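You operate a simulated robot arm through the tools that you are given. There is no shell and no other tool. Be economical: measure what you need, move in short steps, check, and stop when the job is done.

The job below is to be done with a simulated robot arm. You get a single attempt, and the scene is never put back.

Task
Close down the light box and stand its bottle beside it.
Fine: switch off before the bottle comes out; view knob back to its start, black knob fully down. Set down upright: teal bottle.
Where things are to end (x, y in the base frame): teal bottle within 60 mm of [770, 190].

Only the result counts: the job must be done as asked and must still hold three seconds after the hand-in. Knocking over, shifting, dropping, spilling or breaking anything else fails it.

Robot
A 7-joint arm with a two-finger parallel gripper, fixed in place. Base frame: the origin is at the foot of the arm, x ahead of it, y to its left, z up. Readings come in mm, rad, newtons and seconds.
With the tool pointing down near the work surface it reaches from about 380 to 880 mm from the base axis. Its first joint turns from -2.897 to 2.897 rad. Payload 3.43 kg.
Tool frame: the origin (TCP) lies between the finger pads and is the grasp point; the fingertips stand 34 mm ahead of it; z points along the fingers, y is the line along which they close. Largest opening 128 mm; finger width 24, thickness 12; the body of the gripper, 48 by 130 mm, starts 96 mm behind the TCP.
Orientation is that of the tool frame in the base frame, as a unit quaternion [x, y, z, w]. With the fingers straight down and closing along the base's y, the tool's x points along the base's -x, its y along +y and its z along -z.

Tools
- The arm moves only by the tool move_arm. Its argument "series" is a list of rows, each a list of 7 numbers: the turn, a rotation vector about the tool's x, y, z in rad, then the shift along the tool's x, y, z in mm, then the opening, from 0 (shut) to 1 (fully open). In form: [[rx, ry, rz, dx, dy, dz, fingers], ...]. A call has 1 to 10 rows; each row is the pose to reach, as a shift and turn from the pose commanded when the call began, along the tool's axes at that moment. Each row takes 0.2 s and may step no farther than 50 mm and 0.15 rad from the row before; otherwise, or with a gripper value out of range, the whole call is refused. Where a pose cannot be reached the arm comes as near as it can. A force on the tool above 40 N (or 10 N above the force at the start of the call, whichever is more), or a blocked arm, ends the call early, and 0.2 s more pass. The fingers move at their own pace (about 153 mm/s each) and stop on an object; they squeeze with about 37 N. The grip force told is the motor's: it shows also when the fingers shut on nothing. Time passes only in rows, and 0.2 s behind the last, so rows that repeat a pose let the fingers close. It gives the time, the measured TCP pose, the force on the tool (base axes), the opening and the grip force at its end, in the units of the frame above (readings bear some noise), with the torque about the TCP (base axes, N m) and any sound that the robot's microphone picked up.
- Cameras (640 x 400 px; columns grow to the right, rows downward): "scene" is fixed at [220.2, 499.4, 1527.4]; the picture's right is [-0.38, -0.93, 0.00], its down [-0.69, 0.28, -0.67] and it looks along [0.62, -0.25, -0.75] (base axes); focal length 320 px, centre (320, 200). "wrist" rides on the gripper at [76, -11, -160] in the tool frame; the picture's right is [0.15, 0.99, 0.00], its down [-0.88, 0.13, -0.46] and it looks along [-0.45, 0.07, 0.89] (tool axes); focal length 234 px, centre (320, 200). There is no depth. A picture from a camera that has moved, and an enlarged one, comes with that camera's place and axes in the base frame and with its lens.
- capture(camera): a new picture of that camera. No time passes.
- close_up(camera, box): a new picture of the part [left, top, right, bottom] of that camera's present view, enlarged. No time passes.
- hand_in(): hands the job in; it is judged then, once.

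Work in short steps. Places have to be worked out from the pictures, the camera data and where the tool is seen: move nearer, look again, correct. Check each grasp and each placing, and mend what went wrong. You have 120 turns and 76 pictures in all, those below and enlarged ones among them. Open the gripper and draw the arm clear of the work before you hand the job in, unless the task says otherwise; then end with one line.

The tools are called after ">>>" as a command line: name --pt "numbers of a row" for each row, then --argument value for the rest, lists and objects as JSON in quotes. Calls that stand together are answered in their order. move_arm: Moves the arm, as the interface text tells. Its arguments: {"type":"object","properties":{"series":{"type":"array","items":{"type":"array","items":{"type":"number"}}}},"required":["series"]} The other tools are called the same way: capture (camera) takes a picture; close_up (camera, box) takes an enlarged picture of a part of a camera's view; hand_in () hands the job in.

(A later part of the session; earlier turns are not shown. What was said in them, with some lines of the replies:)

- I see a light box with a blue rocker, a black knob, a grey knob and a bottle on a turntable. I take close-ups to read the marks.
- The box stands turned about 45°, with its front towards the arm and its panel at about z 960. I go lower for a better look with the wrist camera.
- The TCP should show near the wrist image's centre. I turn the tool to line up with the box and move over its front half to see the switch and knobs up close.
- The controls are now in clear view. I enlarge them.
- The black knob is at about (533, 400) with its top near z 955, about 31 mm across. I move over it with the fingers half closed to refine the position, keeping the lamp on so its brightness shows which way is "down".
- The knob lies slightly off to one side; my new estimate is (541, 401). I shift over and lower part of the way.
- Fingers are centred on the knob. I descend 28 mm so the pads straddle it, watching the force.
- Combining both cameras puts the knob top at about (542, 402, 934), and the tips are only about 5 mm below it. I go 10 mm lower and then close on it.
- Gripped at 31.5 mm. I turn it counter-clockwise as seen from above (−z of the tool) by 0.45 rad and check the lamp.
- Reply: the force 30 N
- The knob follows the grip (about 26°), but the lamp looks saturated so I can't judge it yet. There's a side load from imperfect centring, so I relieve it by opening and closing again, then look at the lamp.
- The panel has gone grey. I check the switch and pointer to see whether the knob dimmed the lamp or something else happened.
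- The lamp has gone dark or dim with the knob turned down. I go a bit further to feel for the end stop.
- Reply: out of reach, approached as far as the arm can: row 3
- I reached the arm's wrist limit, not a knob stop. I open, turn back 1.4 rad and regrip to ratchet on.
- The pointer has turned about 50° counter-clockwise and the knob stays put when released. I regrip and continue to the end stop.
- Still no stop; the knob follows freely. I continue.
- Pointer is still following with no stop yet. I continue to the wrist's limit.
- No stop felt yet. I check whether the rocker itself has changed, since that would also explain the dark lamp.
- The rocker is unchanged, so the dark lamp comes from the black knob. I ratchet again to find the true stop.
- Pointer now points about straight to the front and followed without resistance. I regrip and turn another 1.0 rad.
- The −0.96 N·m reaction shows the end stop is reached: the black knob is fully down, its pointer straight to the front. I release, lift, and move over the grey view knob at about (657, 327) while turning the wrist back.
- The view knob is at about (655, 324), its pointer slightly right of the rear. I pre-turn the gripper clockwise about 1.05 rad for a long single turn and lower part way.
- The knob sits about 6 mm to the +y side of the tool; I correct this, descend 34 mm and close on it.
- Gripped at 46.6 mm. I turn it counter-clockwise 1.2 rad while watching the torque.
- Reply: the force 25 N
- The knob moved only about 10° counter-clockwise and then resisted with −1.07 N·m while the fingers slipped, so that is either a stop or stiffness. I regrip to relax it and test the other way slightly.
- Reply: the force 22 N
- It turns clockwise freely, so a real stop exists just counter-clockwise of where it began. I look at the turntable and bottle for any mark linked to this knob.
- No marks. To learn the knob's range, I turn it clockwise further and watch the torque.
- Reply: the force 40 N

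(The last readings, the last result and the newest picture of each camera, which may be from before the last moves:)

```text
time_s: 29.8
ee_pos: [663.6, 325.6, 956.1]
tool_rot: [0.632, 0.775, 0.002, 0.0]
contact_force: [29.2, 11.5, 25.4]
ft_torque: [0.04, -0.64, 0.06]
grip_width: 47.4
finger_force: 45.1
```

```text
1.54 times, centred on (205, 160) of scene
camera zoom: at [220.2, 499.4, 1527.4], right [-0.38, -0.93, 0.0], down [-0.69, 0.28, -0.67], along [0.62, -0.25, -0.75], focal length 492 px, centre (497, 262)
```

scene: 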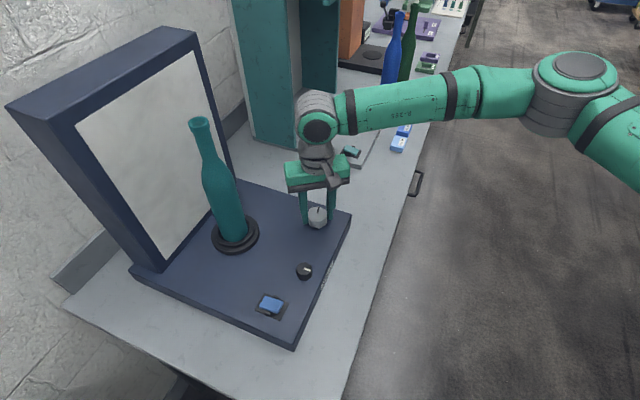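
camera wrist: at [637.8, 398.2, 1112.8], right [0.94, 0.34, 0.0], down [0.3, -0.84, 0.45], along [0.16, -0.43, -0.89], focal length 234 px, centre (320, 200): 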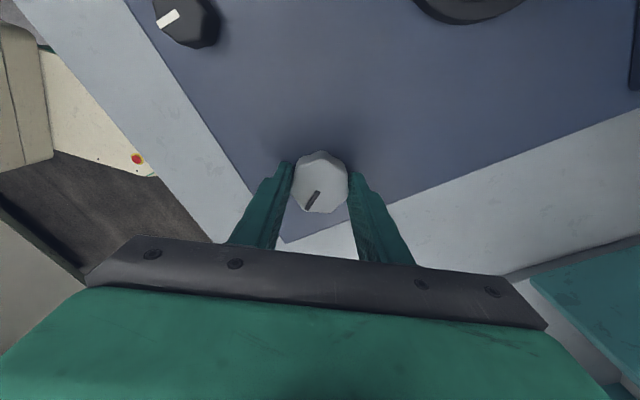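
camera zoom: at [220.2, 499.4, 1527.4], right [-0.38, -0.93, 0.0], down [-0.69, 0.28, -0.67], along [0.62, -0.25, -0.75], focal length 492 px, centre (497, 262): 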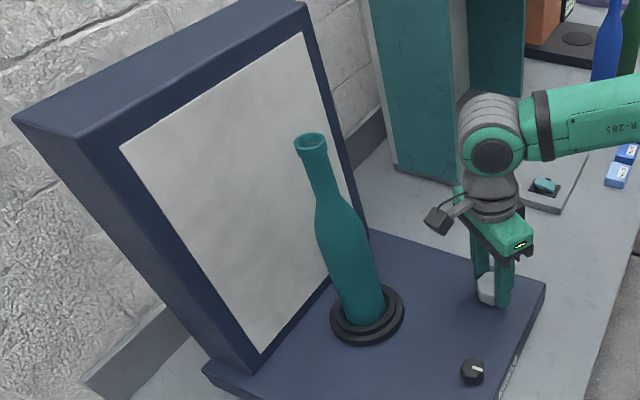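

From the counter-clockwise stop the knob has turned 92° clockwise and still runs free. The black knob's low stop points straight to the front, so I continue clockwise to see whether this one also stops there.

>>> move_arm --pt "0 0 0 0 0 0 0.5" --pt "0 0 0 0 0 0 0.5" --pt "0 0 0 0 0 0 0.2" --pt "0 0 0 0 0 0 0.2" --pt "0 0 0.12 0 0 0 0.2" --pt "0 0 0.24 0 0 0 0.2" --pt "0 0 0.36 0 0 0 0.2" --pt "0 0 0.48 0 0 0 0.2" --pt "0 0 0.6 0 0 0 0.2" --pt "0 0 0.72 0 0 0 0.2"

>>> capture --camera "wrist"

```text
time_s: 32.0
ee_pos: [663.9, 325.2, 953.9]
tool_rot: [0.864, 0.503, 0.0, 0.001]
contact_force: [22.1, -6.0, -9.5]
ft_torque: [-0.28, -0.09, 0.32]
grip_width: 46.4
finger_force: 44.7
```

```text
30 pictures are left
camera wrist: at [692.0, 396.3, 1111.2], right [0.93, -0.36, 0.0], down [-0.32, -0.83, 0.46], along [-0.17, -0.43, -0.89], focal length 234 px, centre (320, 200)
```

wrist: 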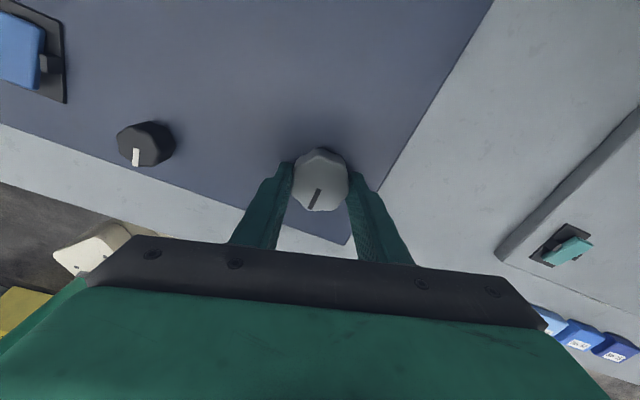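

The pointer now points straight to the front and a +0.32 N·m resistance has appeared. I push a little more to confirm a stop.

>>> move_arm --pt "0 0 0.12 0 0 0 0.2" --pt "0 0 0.24 0 0 0 0.2" --pt "0 0 0.36 0 0 0 0.2"

>>> capture --camera "wrist"

```text
time_s: 32.8
ee_pos: [664.0, 326.3, 955.3]
tool_rot: [0.94, 0.341, 0.0, 0.0]
contact_force: [23.4, -12.1, 4.9]
ft_torque: [-0.42, 0.04, 0.48]
grip_width: 47.6
finger_force: 45.4
```

```text
29 pictures are left
camera wrist: at [715.1, 382.3, 1111.8], right [0.75, -0.67, 0.0], down [-0.59, -0.66, 0.46], along [-0.3, -0.34, -0.89], focal length 234 px, centre (320, 200)
```

wrist: 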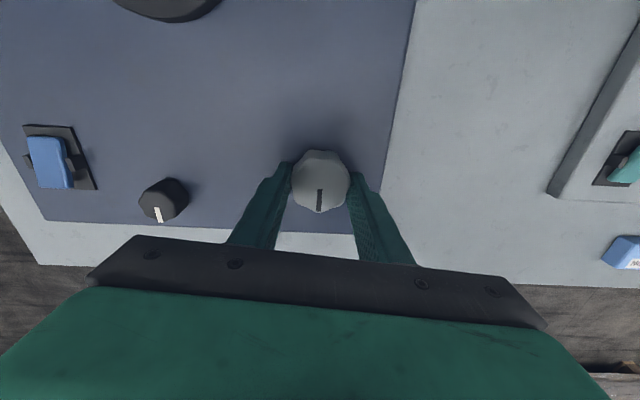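

The gripper turned while the pointer stayed put, so this is the stop. Both knobs now rest with pointers exactly to the front, which I take as each one's zero; the view knob began about 117° away. I release, lift, and move over the rocker near (499, 485).

>>> move_arm --pt "0 0 0 0 0 0 0.55" --pt "0 0 0 0 0 0 0.55" --pt "0 0 0 0 0 -35 0.55" --pt "0 0 0 0 0 -70 0.4" --pt "0 0 0 -5 -46 -70 0.1" --pt "0 0 0 -10 -92 -70 0" --pt "0 0 0 -15 -138 -70 0" --pt "0 0 0 -20 -184 -70 0" --pt "0 0 0 -24 -228 -70 0"

>>> capture --camera "wrist"

>>> capture --camera "scene"

```text
time_s: 34.8
ee_pos: [498.4, 485.9, 1022.3]
tool_rot: [0.94, 0.34, 0.0, -0.001]
contact_force: [0.0, -0.5, -0.1]
ft_torque: [0.07, 0.07, -0.02]
grip_width: 0.0
finger_force: 33.0
```

```text
28 pictures are left
camera wrist: at [548.9, 542.1, 1180.2], right [0.75, -0.66, 0.0], down [-0.59, -0.67, 0.46], along [-0.3, -0.34, -0.89], focal length 234 px, centre (320, 200)
```

wrist: 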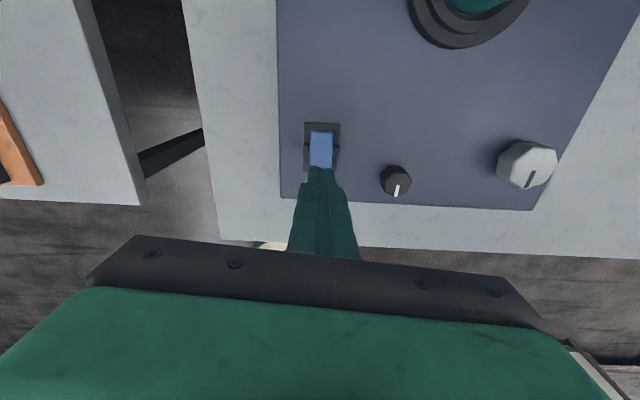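

```text
27 pictures are left
```

scene: 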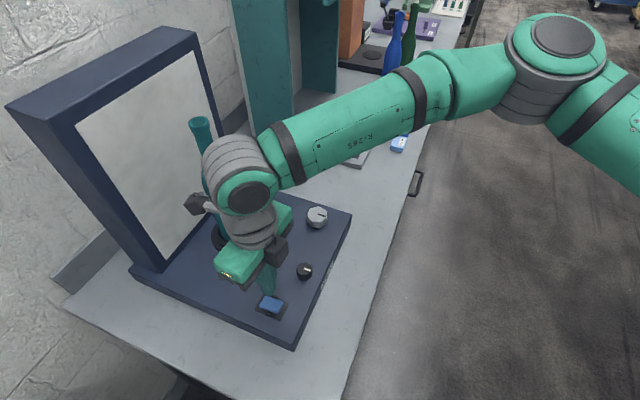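

Knobs stayed in place. I enlarge the rocker to see which end is up.

>>> close_up --camera "wrist" --box '[280, 105, 370, 185]'

>>> close_up --camera "scene" --box '[245, 275, 315, 330]'

```text
5.00 times, centred on (325, 145) of wrist
camera zoom: at [548.9, 542.1, 1180.2], right [0.75, -0.66, 0.0], down [-0.59, -0.67, 0.46], along [-0.3, -0.34, -0.89], focal length 1171 px, centre (295, 475)
```

zoom: 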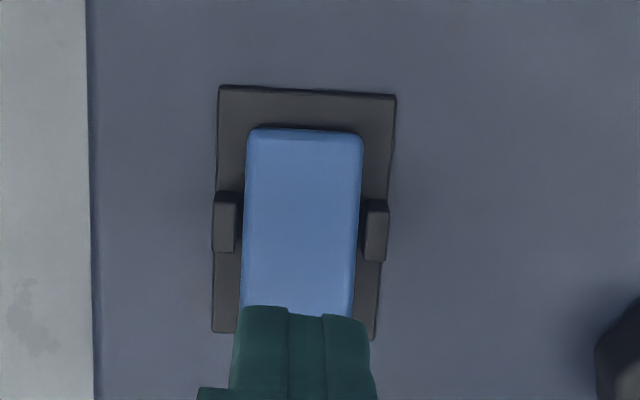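

```text
7.27 times, centred on (280, 302) of scene
camera zoom: at [220.2, 499.4, 1527.4], right [-0.38, -0.93, 0.0], down [-0.69, 0.28, -0.67], along [0.62, -0.25, -0.75], focal length 2324 px, centre (611, -546)
```

zoom: 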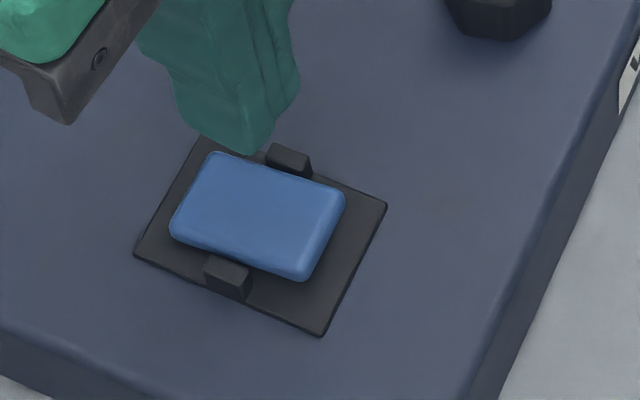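

Gap estimates from the views suggest the front end is raised. I move over the front end, 17 mm ahead of the pivot, and descend until contact.

>>> move_arm --pt "0 0 0 -8.6 2 0 0" --pt "0 0 0 -8.6 2 22 0" --pt "0 0 0 -8.6 2 44 0" --pt "0 0 0 -8.6 2 48 0" --pt "0 0 0 -8.6 2 52 0" --pt "0 0 0 -8.6 2 56 0"

>>> close_up --camera "scene" --box '[245, 275, 315, 330]'

```text
time_s: 36.2
ee_pos: [493.9, 477.6, 968.6]
tool_rot: [0.94, 0.341, 0.0, 0.001]
contact_force: [-0.1, -0.4, 0.0]
ft_torque: [0.02, 0.06, -0.05]
grip_width: 0.1
finger_force: 32.9
```

```text
7.27 times, centred on (280, 302) of scene
camera zoom: at [220.2, 499.4, 1527.4], right [-0.38, -0.93, 0.0], down [-0.69, 0.28, -0.67], along [0.62, -0.25, -0.75], focal length 2324 px, centre (611, -546)
```

zoom: 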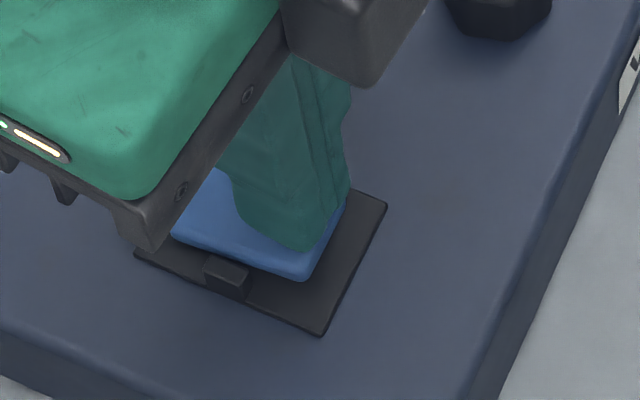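

Tip at z≈935 with no contact yet, and it is lined up over the front end. I continue down in 3 mm steps.

>>> move_arm --pt "0 0 0 0 0 3 0" --pt "0 0 0 0 0 6 0" --pt "0 0 0 0 0 9 0" --pt "0 0 0 0 0 12 0"

>>> close_up --camera "scene" --box '[245, 275, 315, 330]'

```text
time_s: 37.2
ee_pos: [492.2, 477.5, 958.7]
tool_rot: [0.94, 0.342, 0.001, 0.0]
contact_force: [-4.4, -9.4, 24.9]
ft_torque: [-0.12, -0.09, 0.0]
grip_width: 0.1
finger_force: 33.3
```

```text
7.27 times, centred on (280, 302) of scene
camera zoom: at [220.2, 499.4, 1527.4], right [-0.38, -0.93, 0.0], down [-0.69, 0.28, -0.67], along [0.62, -0.25, -0.75], focal length 2324 px, centre (611, -546)
```

zoom: 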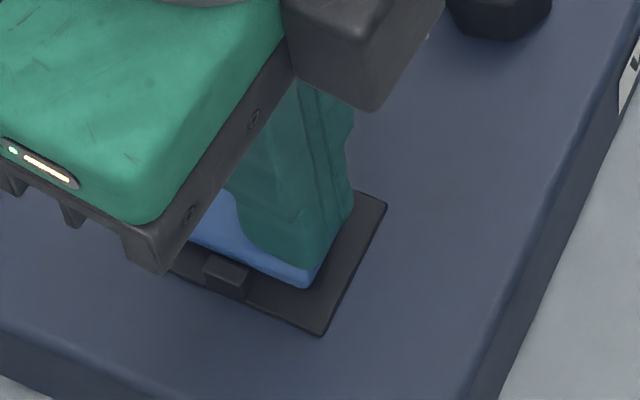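

Contact at 25 N with the tip at z≈925, and the front end seems to have dipped. I press a few mm more to be sure it snaps over.

>>> move_arm --pt "0 0 0 0 0 2 0" --pt "0 0 0 0 0 4 0" --pt "0 0 0 0 0 6 0"

>>> move_arm --pt "0 0 0 0 0 -25 0" --pt "0 0 0 0 0 -60 0" --pt "0 0 0 -30 0 -60 0"

>>> close_up --camera "scene" --box '[245, 275, 315, 330]'

>>> close_up --camera "wrist" --box '[270, 100, 370, 180]'

```text
time_s: 37.6
ee_pos: [492.1, 477.0, 959.4]
tool_rot: [0.94, 0.341, 0.001, 0.0]
contact_force: [-3.1, -5.6, 12.4]
ft_torque: [-0.03, 0.07, 0.0]
grip_width: 0.1
finger_force: 32.7
stopped in row 1: the force on the tool passed its limit at 44 N (the readings are from after the stop); the commanded pose is now the measured one
```

```text
time_s: 38.4
ee_pos: [467.6, 458.7, 1017.8]
tool_rot: [0.94, 0.341, 0.001, 0.0]
contact_force: [0.3, 0.9, -0.4]
ft_torque: [0.01, 0.01, 0.03]
grip_width: 0.3
finger_force: 33.0
```

```text
7.27 times, centred on (280, 302) of scene
camera zoom: at [220.2, 499.4, 1527.4], right [-0.38, -0.93, 0.0], down [-0.69, 0.28, -0.67], along [0.62, -0.25, -0.75], focal length 2324 px, centre (611, -546)
```

zoom: 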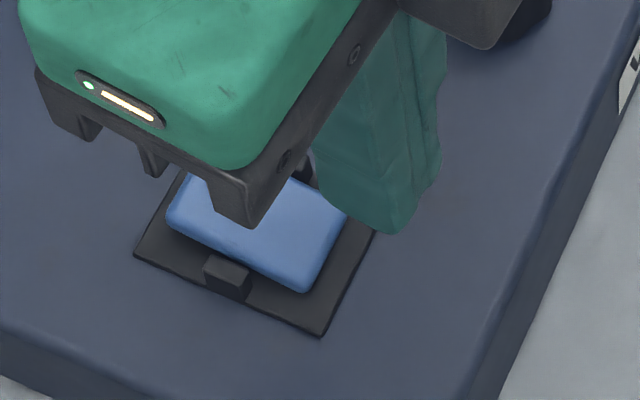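

```text
5.00 times, centred on (320, 140) of wrist
camera zoom: at [518.7, 515.9, 1175.7], right [0.75, -0.67, 0.0], down [-0.59, -0.67, 0.45], along [-0.3, -0.34, -0.89], focal length 1171 px, centre (320, 500)
```

zoom: 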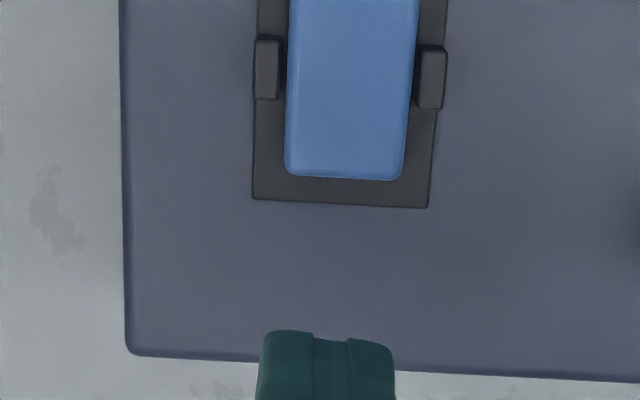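

The rocker has tipped over: the front is down and it stays there, so the switch is off. Next is the bottle at about (690, 517). I rise first and swing the wrist back so the camera is on the robot's side.

>>> move_arm --pt "0 0 -0.15 0 0 -27 0.2" --pt "0 0 -0.3 0 0 -54 0.4" --pt "0 0 -0.45 0 0 -81 0.5" --pt "0 0 -0.6 0 0 -108 0.5" --pt "0 0 -0.75 0 0 -135 0.5" --pt "0 0 -0.9 0 0 -162 0.5" --pt "0 0 -1.05 0 0 -189 0.5" --pt "0 0 -1.2 0 0 -216 0.5" --pt "0 0 -1.35 0 0 -243 0.5" --pt "0 0 -1.5 0 0 -270 0.5"

>>> move_arm --pt "0 0 -0.15 0 0 0 0.5" --pt "0 0 -0.3 0 0 0 0.5" --pt "0 0 -0.45 0 0 0 0.5" --pt "0 0 -0.6 0 0 0 0.5" --pt "0 0 -0.75 0 0 0 0.5" --pt "0 0 -0.9 0 0 0 0.5" --pt "0 0 -1.05 0 0 0 0.5" --pt "0 0 -1.2 0 0 0 0.5" --pt "0 0 -1.35 0 0 0 0.5" --pt "0 0 -1.5 0 0 0 0.5"

>>> capture --camera "wrist"

>>> capture --camera "scene"

```text
time_s: 40.6
ee_pos: [470.5, 461.3, 1288.9]
tool_rot: [0.454, 0.891, 0.001, 0.0]
contact_force: [0.8, 0.1, -0.2]
ft_torque: [0.01, 0.02, 0.01]
grip_width: 63.9
finger_force: 0.2
```

```text
time_s: 42.8
ee_pos: [469.9, 457.4, 1287.2]
tool_rot: [-0.275, 0.961, 0.001, 0.0]
contact_force: [-0.3, -0.2, -0.3]
ft_torque: [-0.01, 0.04, 0.01]
grip_width: 63.9
finger_force: 0.0
```

```text
20 pictures are left
camera wrist: at [410.7, 409.8, 1445.5], right [-0.65, 0.76, 0.0], down [0.68, 0.58, 0.46], along [0.35, 0.3, -0.89], focal length 234 px, centre (320, 200)
```

wrist: 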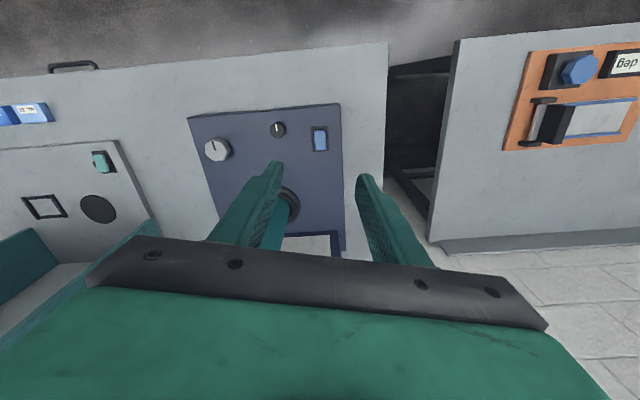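

```text
19 pictures are left
```

scene: 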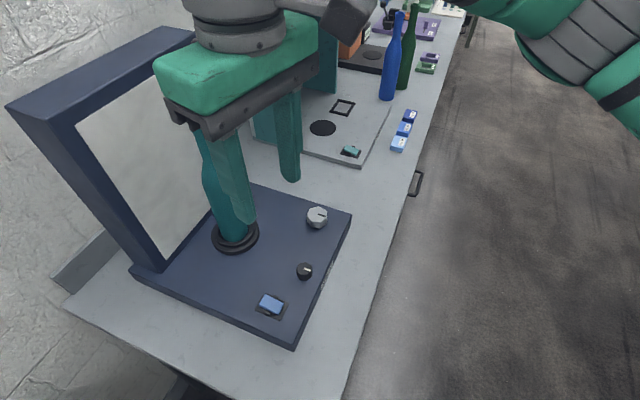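

The bottle axis is at about (689, 516), the rim at z≈1232 and the neck from about 1157 to 1230. I move most of the way at a height that clears the rim, then look.

>>> move_arm --pt "0 0 0 -38 -12 -8 0.7" --pt "0 0 0 -76 -24 -15 0.7" --pt "0 0 0 -114 -35 -20 0.7" --pt "0 0 0 -150 -46 -20 0.7"

>>> capture --camera "wrist"

```text
time_s: 43.8
ee_pos: [618.7, 500.0, 1307.7]
tool_rot: [-0.276, 0.961, 0.001, 0.001]
contact_force: [1.2, -1.0, -0.4]
ft_torque: [0.11, 0.08, 0.02]
grip_width: 89.6
finger_force: 0.0
```

```text
18 pictures are left
camera wrist: at [560.8, 450.1, 1464.9], right [-0.65, 0.76, 0.0], down [0.68, 0.58, 0.46], along [0.35, 0.3, -0.89], focal length 234 px, centre (320, 200)
```

wrist: 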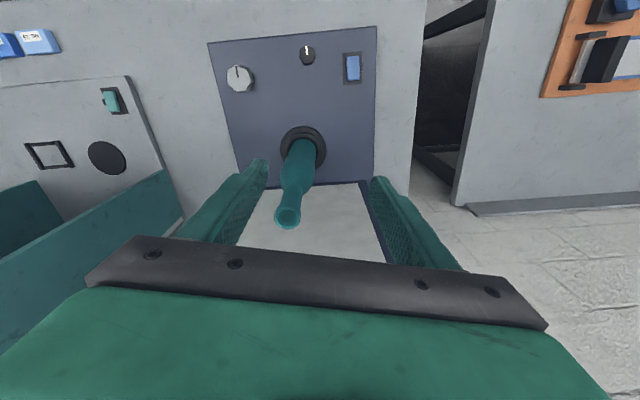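

The rim triangulates to (692, 515). I move over it at this height, then read the pose before lowering.

>>> move_arm --pt "0 0 0 -35 -13 0 0.7" --pt "0 0 0 -70 -26 0 0.7"

>>> capture --camera "wrist"

```text
time_s: 44.4
ee_pos: [640.5, 496.5, 1295.5]
tool_rot: [-0.274, 0.962, 0.0, 0.0]
contact_force: [-1.0, -0.4, -0.8]
ft_torque: [-0.05, 0.01, -0.02]
grip_width: 89.3
finger_force: 0.1
out of reach, approached as far as the arm can: row 1, 2
```

```text
17 pictures are left
camera wrist: at [581.8, 445.8, 1453.8], right [-0.65, 0.76, 0.0], down [0.68, 0.58, 0.46], along [0.35, 0.3, -0.89], focal length 234 px, centre (320, 200)
```

wrist: 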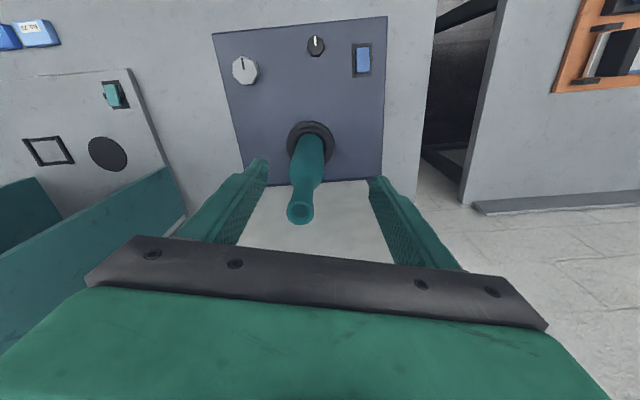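

The arm can't reach that far with the tool pointing straight down. I back off and tilt the fingers outward 0.9 rad, closing axis still horizontal, to grip the neck from the robot's side.

>>> move_arm --pt "0 -0.1 0 35 13 0 0.7" --pt "0 -0.2 0 70 13 0 0.7" --pt "0 -0.35 0 70 13 0 0.7" --pt "0 -0.5 0 70 13 0 0.7" --pt "0 -0.65 0 70 13 0 0.7" --pt "0 -0.8 0 70 13 0 0.7" --pt "0 -0.95 0 70 13 0 0.7"

>>> capture --camera "wrist"

```text
time_s: 46.0
ee_pos: [577.0, 468.2, 1296.6]
tool_rot: [-0.243, 0.855, 0.126, 0.44]
contact_force: [-0.1, 0.1, 0.3]
ft_torque: [-0.01, 0.01, 0.02]
grip_width: 89.4
finger_force: 0.0
```

```text
16 pictures are left
camera wrist: at [435.6, 366.6, 1325.3], right [-0.59, 0.8, -0.12], down [0.05, 0.18, 0.98], along [0.8, 0.58, -0.15], focal length 234 px, centre (320, 200)
```

wrist: 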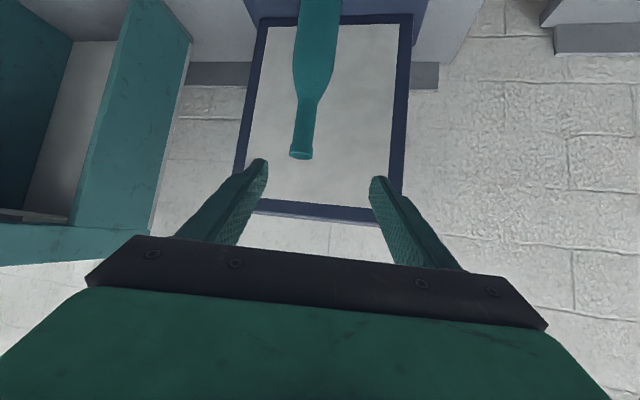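

The neck is at (692, 515), about z 1150–1225. I go to a pre-grasp point 95 mm short of it at z 1188.

>>> move_arm --pt "0 0 0 24 -7 28 0.7" --pt "0 0 0 48 -14 57 0.7" --pt "0 0 0 72.7 -20.5 85.4 0.7"

>>> capture --camera "wrist"

```text
time_s: 46.8
ee_pos: [610.8, 464.3, 1188.7]
tool_rot: [-0.243, 0.855, 0.125, 0.44]
contact_force: [0.7, 0.8, 0.5]
ft_torque: [-0.05, 0.02, 0.0]
grip_width: 89.6
finger_force: 0.0
```

```text
15 pictures are left
camera wrist: at [469.0, 363.7, 1217.9], right [-0.59, 0.8, -0.12], down [0.05, 0.18, 0.98], along [0.8, 0.58, -0.15], focal length 234 px, centre (320, 200)
```

wrist: 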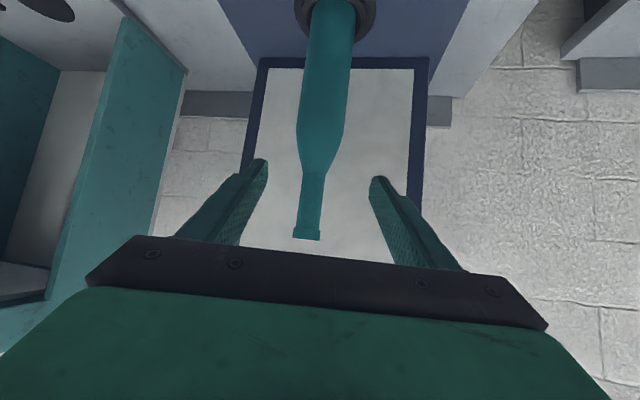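

Alignment is good; the neck spans about z 1143–1217. I move in 94 mm, slightly lower to z≈1182, and check before closing.

>>> move_arm --pt "0 0 0 -17 -1 27 0.7" --pt "0 0 0 -33 -2 54 0.7" --pt "0 0 0 -50 -2 80 0.7"

>>> capture --camera "wrist"

```text
time_s: 47.6
ee_pos: [691.9, 512.6, 1184.2]
tool_rot: [-0.244, 0.855, 0.126, 0.44]
contact_force: [0.3, 0.0, -0.6]
ft_torque: [-0.02, 0.02, 0.01]
grip_width: 89.6
finger_force: 0.1
```

```text
14 pictures are left
camera wrist: at [550.3, 411.6, 1212.7], right [-0.59, 0.8, -0.12], down [0.05, 0.18, 0.98], along [0.8, 0.58, -0.15], focal length 234 px, centre (320, 200)
```

wrist: 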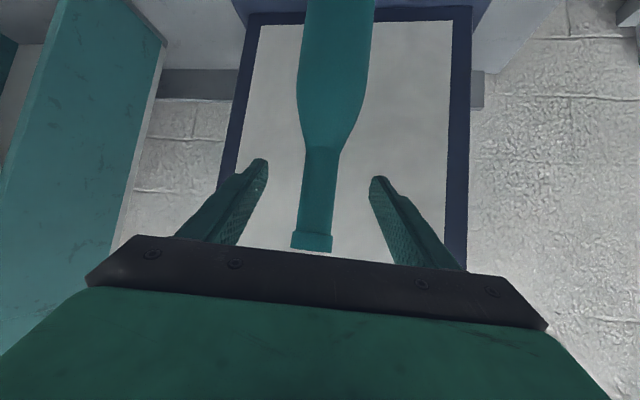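

The neck sits centred between the pads, so I close the fingers on it.

>>> move_arm --pt "0 0 0 0 0 0 0.4" --pt "0 0 0 0 0 0 0.15" --pt "0 0 0 0 0 0 0.1" --pt "0 0 0 0 0 0 0.1"

```text
time_s: 48.6
ee_pos: [691.5, 512.4, 1183.5]
tool_rot: [-0.243, 0.855, 0.125, 0.44]
contact_force: [-1.0, -0.7, -0.1]
ft_torque: [-0.02, 0.34, 0.05]
grip_width: 27.9
finger_force: 37.5
```

Gripped at 27.9 mm with almost no side load. I lift straight up 70 mm in small steps.

>>> move_arm --pt "0 0 0 -8.1 0 -5.8 0.1" --pt "0 0 0 -16.3 0 -11.6 0.1" --pt "0 0 0 -28.5 0 -20.3 0.1" --pt "0 0 0 -40.7 0 -29 0.1" --pt "0 0 0 -57 0 -40.6 0.1"

>>> capture --camera "scene"

```text
time_s: 49.8
ee_pos: [693.5, 513.1, 1252.5]
tool_rot: [-0.244, 0.855, 0.125, 0.44]
contact_force: [-0.1, -0.1, -4.4]
ft_torque: [-0.01, -0.01, 0.0]
grip_width: 27.5
finger_force: 37.6
```

```text
13 pictures are left
```

scene: 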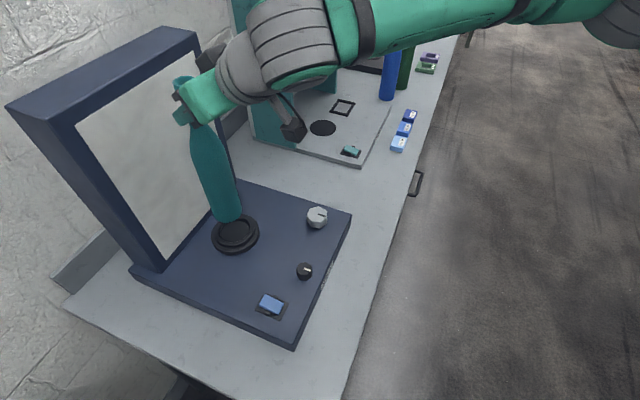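

The bottle is out of its holder and hanging upright. I carry it level to (756, 204), a spot with clearance to both the light box and the neighbouring device.

>>> move_arm --pt "0 0 0 4 -18 -5.5 0.1" --pt "0 0 0 10 -46 -14 0.1" --pt "0 0 0 18 -84 -25.4 0.1" --pt "0 0 0 27 -124 -37.5 0.1" --pt "0 0 0 35 -164 -49.6 0.1" --pt "0 0 0 44 -204 -61.7 0.1" --pt "0 0 0 52 -244 -73.8 0.1" --pt "0 0 0 60 -278 -84.1 0.1" --pt "0 0 0 63.4 -295.5 -89.4 0.1"

>>> capture --camera "scene"

>>> capture --camera "wrist"

```text
time_s: 51.8
ee_pos: [756.0, 203.0, 1252.0]
tool_rot: [-0.244, 0.855, 0.125, 0.441]
contact_force: [0.2, 0.6, -2.7]
ft_torque: [0.0, -0.02, -0.07]
grip_width: 27.6
finger_force: 36.7
```

```text
12 pictures are left
```

scene: 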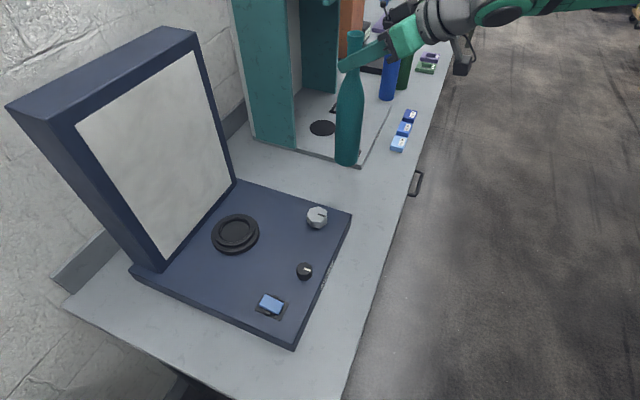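

```text
11 pictures are left
camera wrist: at [614.0, 101.7, 1281.1], right [-0.59, 0.8, -0.12], down [0.05, 0.19, 0.98], along [0.8, 0.58, -0.15], focal length 234 px, centre (320, 200)
```

wrist: 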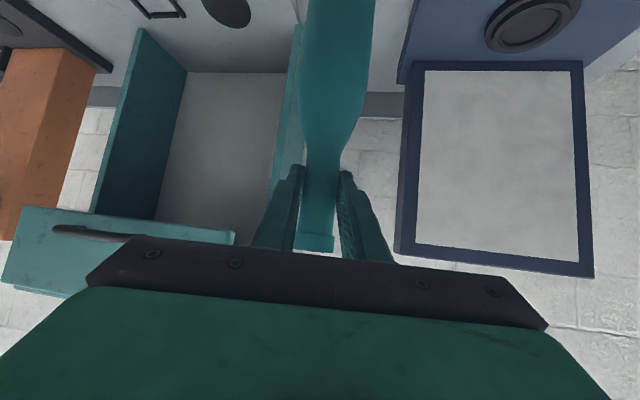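

The bottle hangs upright over a clear patch with its bottom near z≈998. I lower it 75 mm.

>>> move_arm --pt "0 0 0 16 0 11.4 0.1" --pt "0 0 0 32 0 22.8 0.1" --pt "0 0 0 48 0 34.2 0.1" --pt "0 0 0 61 0 43.5 0.1"

>>> capture --camera "scene"

```text
time_s: 52.8
ee_pos: [756.6, 204.1, 1178.0]
tool_rot: [-0.243, 0.855, 0.126, 0.441]
contact_force: [1.1, -0.7, -4.5]
ft_torque: [0.0, 0.02, 0.04]
grip_width: 27.9
finger_force: 37.1
```

```text
10 pictures are left
```

scene: 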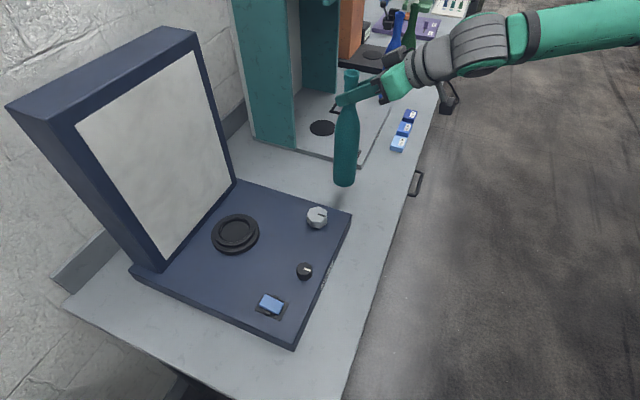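

Still clear of the table. I lower in 3 mm steps and read the force.

>>> move_arm --pt "0 0 0 2.4 0 1.7 0.1" --pt "0 0 0 4.9 0 3.5 0.1" --pt "0 0 0 7.3 0 5.2 0.1" --pt "0 0 0 9.8 0 7 0.1" --pt "0 0 0 12.2 0 8.7 0.1"

>>> move_arm --pt "0 0 0 1.6 0 1.2 0.1" --pt "0 0 0 3.3 0 2.3 0.1" --pt "0 0 0 4.9 0 3.5 0.1"

```text
time_s: 54.0
ee_pos: [756.3, 204.5, 1161.9]
tool_rot: [-0.244, 0.855, 0.126, 0.44]
contact_force: [-0.3, 0.5, -3.8]
ft_torque: [-0.02, 0.03, -0.01]
grip_width: 27.6
finger_force: 36.8
```

```text
time_s: 54.8
ee_pos: [757.0, 204.9, 1155.5]
tool_rot: [-0.244, 0.855, 0.126, 0.44]
contact_force: [-0.1, 0.6, -4.1]
ft_torque: [-0.02, 0.02, 0.0]
grip_width: 27.8
finger_force: 36.6
```

Still hanging (−4 N). I keep lowering.

>>> move_arm --pt "0 0 0 1.6 0 1.2 0.1" --pt "0 0 0 3.3 0 2.3 0.1" --pt "0 0 0 4.9 0 3.5 0.1"

>>> move_arm --pt "0 0 0 1.6 0 1.2 0.1" --pt "0 0 0 3.3 0 2.3 0.1"

>>> close_up --camera "scene" --box '[290, 60, 410, 230]'

```text
time_s: 55.6
ee_pos: [756.9, 204.7, 1150.4]
tool_rot: [-0.243, 0.855, 0.126, 0.44]
contact_force: [-0.2, 0.7, -4.0]
ft_torque: [-0.01, 0.0, -0.05]
grip_width: 27.7
finger_force: 37.2
```

```text
time_s: 56.2
ee_pos: [756.3, 204.9, 1146.0]
tool_rot: [-0.243, 0.855, 0.125, 0.441]
contact_force: [-1.0, 1.5, -4.3]
ft_torque: [-0.03, 0.02, -0.02]
grip_width: 27.6
finger_force: 36.9
```

```text
2.35 times, centred on (350, 145) of scene
camera zoom: at [220.2, 499.4, 1527.4], right [-0.38, -0.93, 0.0], down [-0.69, 0.28, -0.67], along [0.62, -0.25, -0.75], focal length 752 px, centre (249, 329)
```

zoom: 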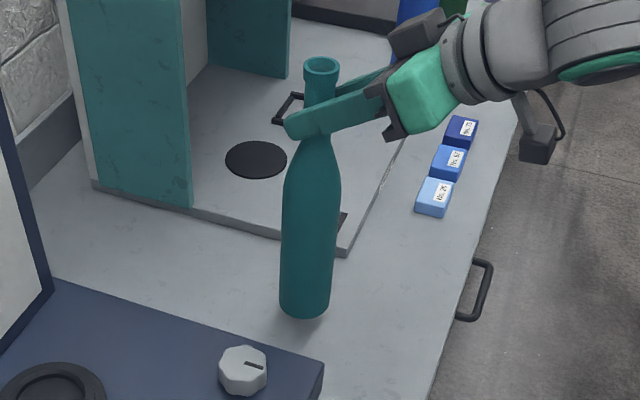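

The contact shadow is near, so I continue down in small steps.

>>> move_arm --pt "0 0 0 1.6 0 1.2 0.1" --pt "0 0 0 3.3 0 2.3 0.1" --pt "0 0 0 4.9 0 3.5 0.1"

>>> move_arm --pt "0 0 0 1.6 0 1.2 0.1" --pt "0 0 0 3.3 0 2.3 0.1"

```text
time_s: 57.0
ee_pos: [754.1, 206.4, 1141.0]
tool_rot: [-0.243, 0.855, 0.124, 0.44]
contact_force: [-0.9, -0.7, -3.3]
ft_torque: [0.02, 0.04, 0.0]
grip_width: 27.7
finger_force: 37.1
```

```text
time_s: 57.6
ee_pos: [755.7, 203.5, 1137.1]
tool_rot: [-0.242, 0.855, 0.125, 0.441]
contact_force: [-0.8, 0.1, -4.4]
ft_torque: [0.0, 0.04, 0.03]
grip_width: 27.6
finger_force: 37.1
```

No contact yet; I continue.

>>> move_arm --pt "0 0 0 1.6 0 1.2 0.1" --pt "0 0 0 3.3 0 2.3 0.1" --pt "0 0 0 4.9 0 3.5 0.1"

>>> move_arm --pt "0 0 0 1.6 0 1.2 0.1" --pt "0 0 0 3.3 0 2.3 0.1"

>>> close_up --camera "scene" --box '[290, 60, 410, 230]'

```text
time_s: 58.4
ee_pos: [755.5, 202.6, 1130.7]
tool_rot: [-0.243, 0.855, 0.124, 0.44]
contact_force: [-0.2, 0.2, -4.1]
ft_torque: [-0.03, 0.04, -0.01]
grip_width: 27.9
finger_force: 36.5
```

```text
time_s: 59.0
ee_pos: [754.1, 205.9, 1126.7]
tool_rot: [-0.244, 0.855, 0.125, 0.439]
contact_force: [0.7, -0.2, -2.5]
ft_torque: [0.01, 0.0, 0.01]
grip_width: 27.5
finger_force: 37.0
```

```text
2.35 times, centred on (350, 145) of scene
camera zoom: at [220.2, 499.4, 1527.4], right [-0.38, -0.93, 0.0], down [-0.69, 0.28, -0.67], along [0.62, -0.25, -0.75], focal length 752 px, centre (249, 329)
```

zoom: 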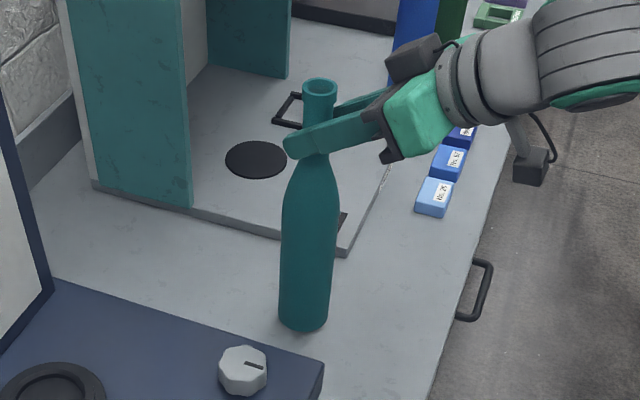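

The force eased to −2.5 N, so it may be just touching. I go 2 mm more.

>>> move_arm --pt "0 0 0 1 0 0.7 0.1" --pt "0 0 0 2 0 1.4 0.1"

```text
time_s: 59.6
ee_pos: [756.3, 204.3, 1123.9]
tool_rot: [-0.244, 0.855, 0.126, 0.44]
contact_force: [0.2, -0.4, -4.4]
ft_torque: [-0.04, 0.02, -0.02]
grip_width: 27.6
finger_force: 37.0
```

>>> move_arm --pt "0 0 0 1.6 0 1.2 0.1" --pt "0 0 0 3.3 0 2.3 0.1"

>>> move_arm --pt "0 0 0 1.6 0 1.2 0.1" --pt "0 0 0 3.3 0 2.3 0.1"

```text
time_s: 60.2
ee_pos: [756.8, 204.5, 1119.6]
tool_rot: [-0.244, 0.855, 0.125, 0.44]
contact_force: [-0.7, 0.5, -4.7]
ft_torque: [-0.06, 0.01, -0.03]
grip_width: 27.7
finger_force: 37.2
```

```text
time_s: 60.8
ee_pos: [755.1, 206.4, 1118.5]
tool_rot: [-0.245, 0.854, 0.126, 0.442]
contact_force: [1.3, -1.7, 9.0]
ft_torque: [-0.46, -0.27, -0.08]
grip_width: 27.9
finger_force: 36.8
```

The +9 N reading is table contact. I ease back half a millimetre and check that the bottle is upright before releasing.

>>> move_arm --pt "0 0 0 -0.6 0 -0.4 0.1" --pt "0 0 0 -0.6 0 -0.4 0.1"

>>> close_up --camera "scene" --box '[290, 60, 410, 230]'

```text
time_s: 61.4
ee_pos: [755.2, 204.1, 1116.9]
tool_rot: [-0.242, 0.855, 0.124, 0.441]
contact_force: [2.3, 0.9, 7.5]
ft_torque: [0.52, -0.51, 0.02]
grip_width: 27.7
finger_force: 37.0
```

```text
2.35 times, centred on (350, 145) of scene
camera zoom: at [220.2, 499.4, 1527.4], right [-0.38, -0.93, 0.0], down [-0.69, 0.28, -0.67], along [0.62, -0.25, -0.75], focal length 752 px, centre (249, 329)
```

zoom: 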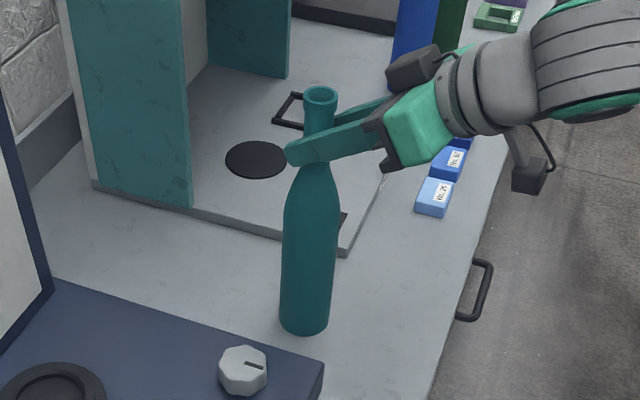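

The bottle stands upright on the table. I open the fingers, hold still a moment, and check.

>>> move_arm --pt "0 0 0 0 0 0 0.3" --pt "0 0 0 0 0 0 0.6" --pt "0 0 0 0 0 0 0.7" --pt "0 0 0 0 0 0 0.7"

>>> capture --camera "wrist"

```text
time_s: 62.4
ee_pos: [756.4, 203.5, 1116.7]
tool_rot: [-0.243, 0.855, 0.125, 0.441]
contact_force: [-0.1, 0.0, 0.1]
ft_torque: [0.0, 0.0, 0.02]
grip_width: 89.5
finger_force: 0.1
```

```text
6 pictures are left
camera wrist: at [613.5, 102.7, 1145.4], right [-0.59, 0.8, -0.12], down [0.05, 0.18, 0.98], along [0.8, 0.58, -0.15], focal length 234 px, centre (320, 200)
```

wrist: 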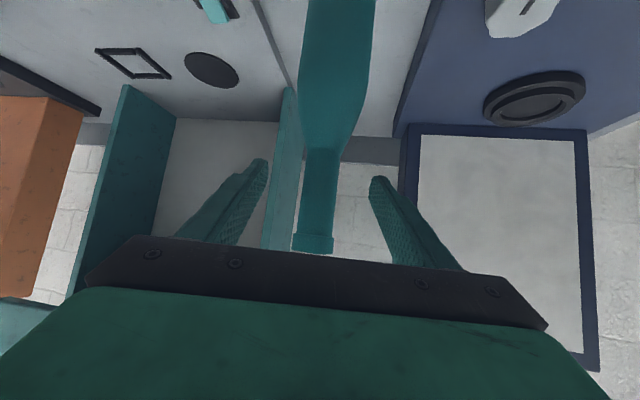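

Bottle stands free between the open fingers. I withdraw straight back, then up.

>>> move_arm --pt "0 0 0 12 0 -16 0.7" --pt "0 0 0 30 0 -41 0.7" --pt "0 0 0 52 0 -72 0.7" --pt "0 0 0 76 0 -106 0.7" --pt "0 0 0 50 0 -125 0.7" --pt "0 0 0 20 0 -147 0.7" --pt "0 0 0 -10 0 -168 0.7"

>>> capture --camera "scene"

```text
time_s: 64.0
ee_pos: [644.0, 133.3, 1223.4]
tool_rot: [-0.242, 0.855, 0.125, 0.441]
contact_force: [-0.3, 0.7, 0.7]
ft_torque: [0.0, 0.07, 0.05]
grip_width: 89.7
finger_force: 0.1
```

```text
5 pictures are left
```

scene: 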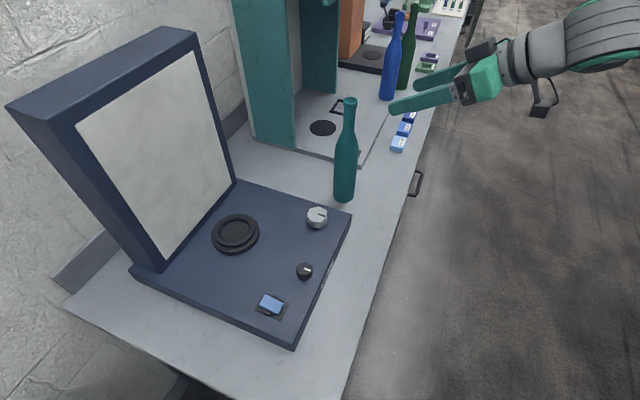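

The bottle stands upright at about (756, 204), some 20 mm from the target. I take one last look at the controls.

>>> close_up --camera "scene" --box '[240, 195, 360, 325]'

```text
3.08 times, centred on (300, 260) of scene
camera zoom: at [220.2, 499.4, 1527.4], right [-0.38, -0.93, 0.0], down [-0.69, 0.28, -0.67], along [0.62, -0.25, -0.75], focal length 983 px, centre (382, 15)
```

zoom: 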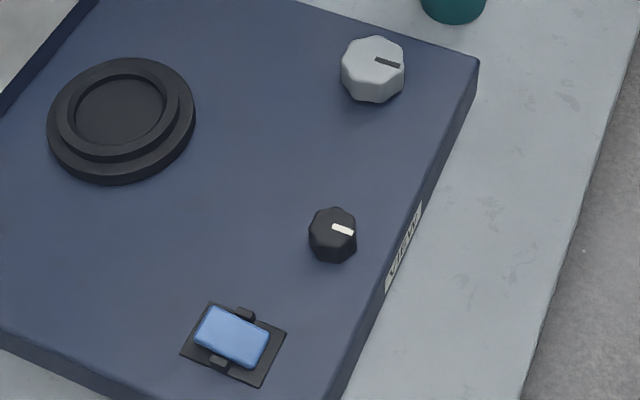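

The rocker is tipped to off, both knobs sit at their front stops, and the arm is clear with the gripper open. I hand in.

>>> hand_in

```text
The job is handed in.
```

The light box is closed down: I switched it off before lifting the bottle out, turned the black knob fully down, and set the view knob at its front stop (I took that end as its start, since nothing is marked). The teal bottle stands upright at about (756, 204), roughly 20 mm from the target.
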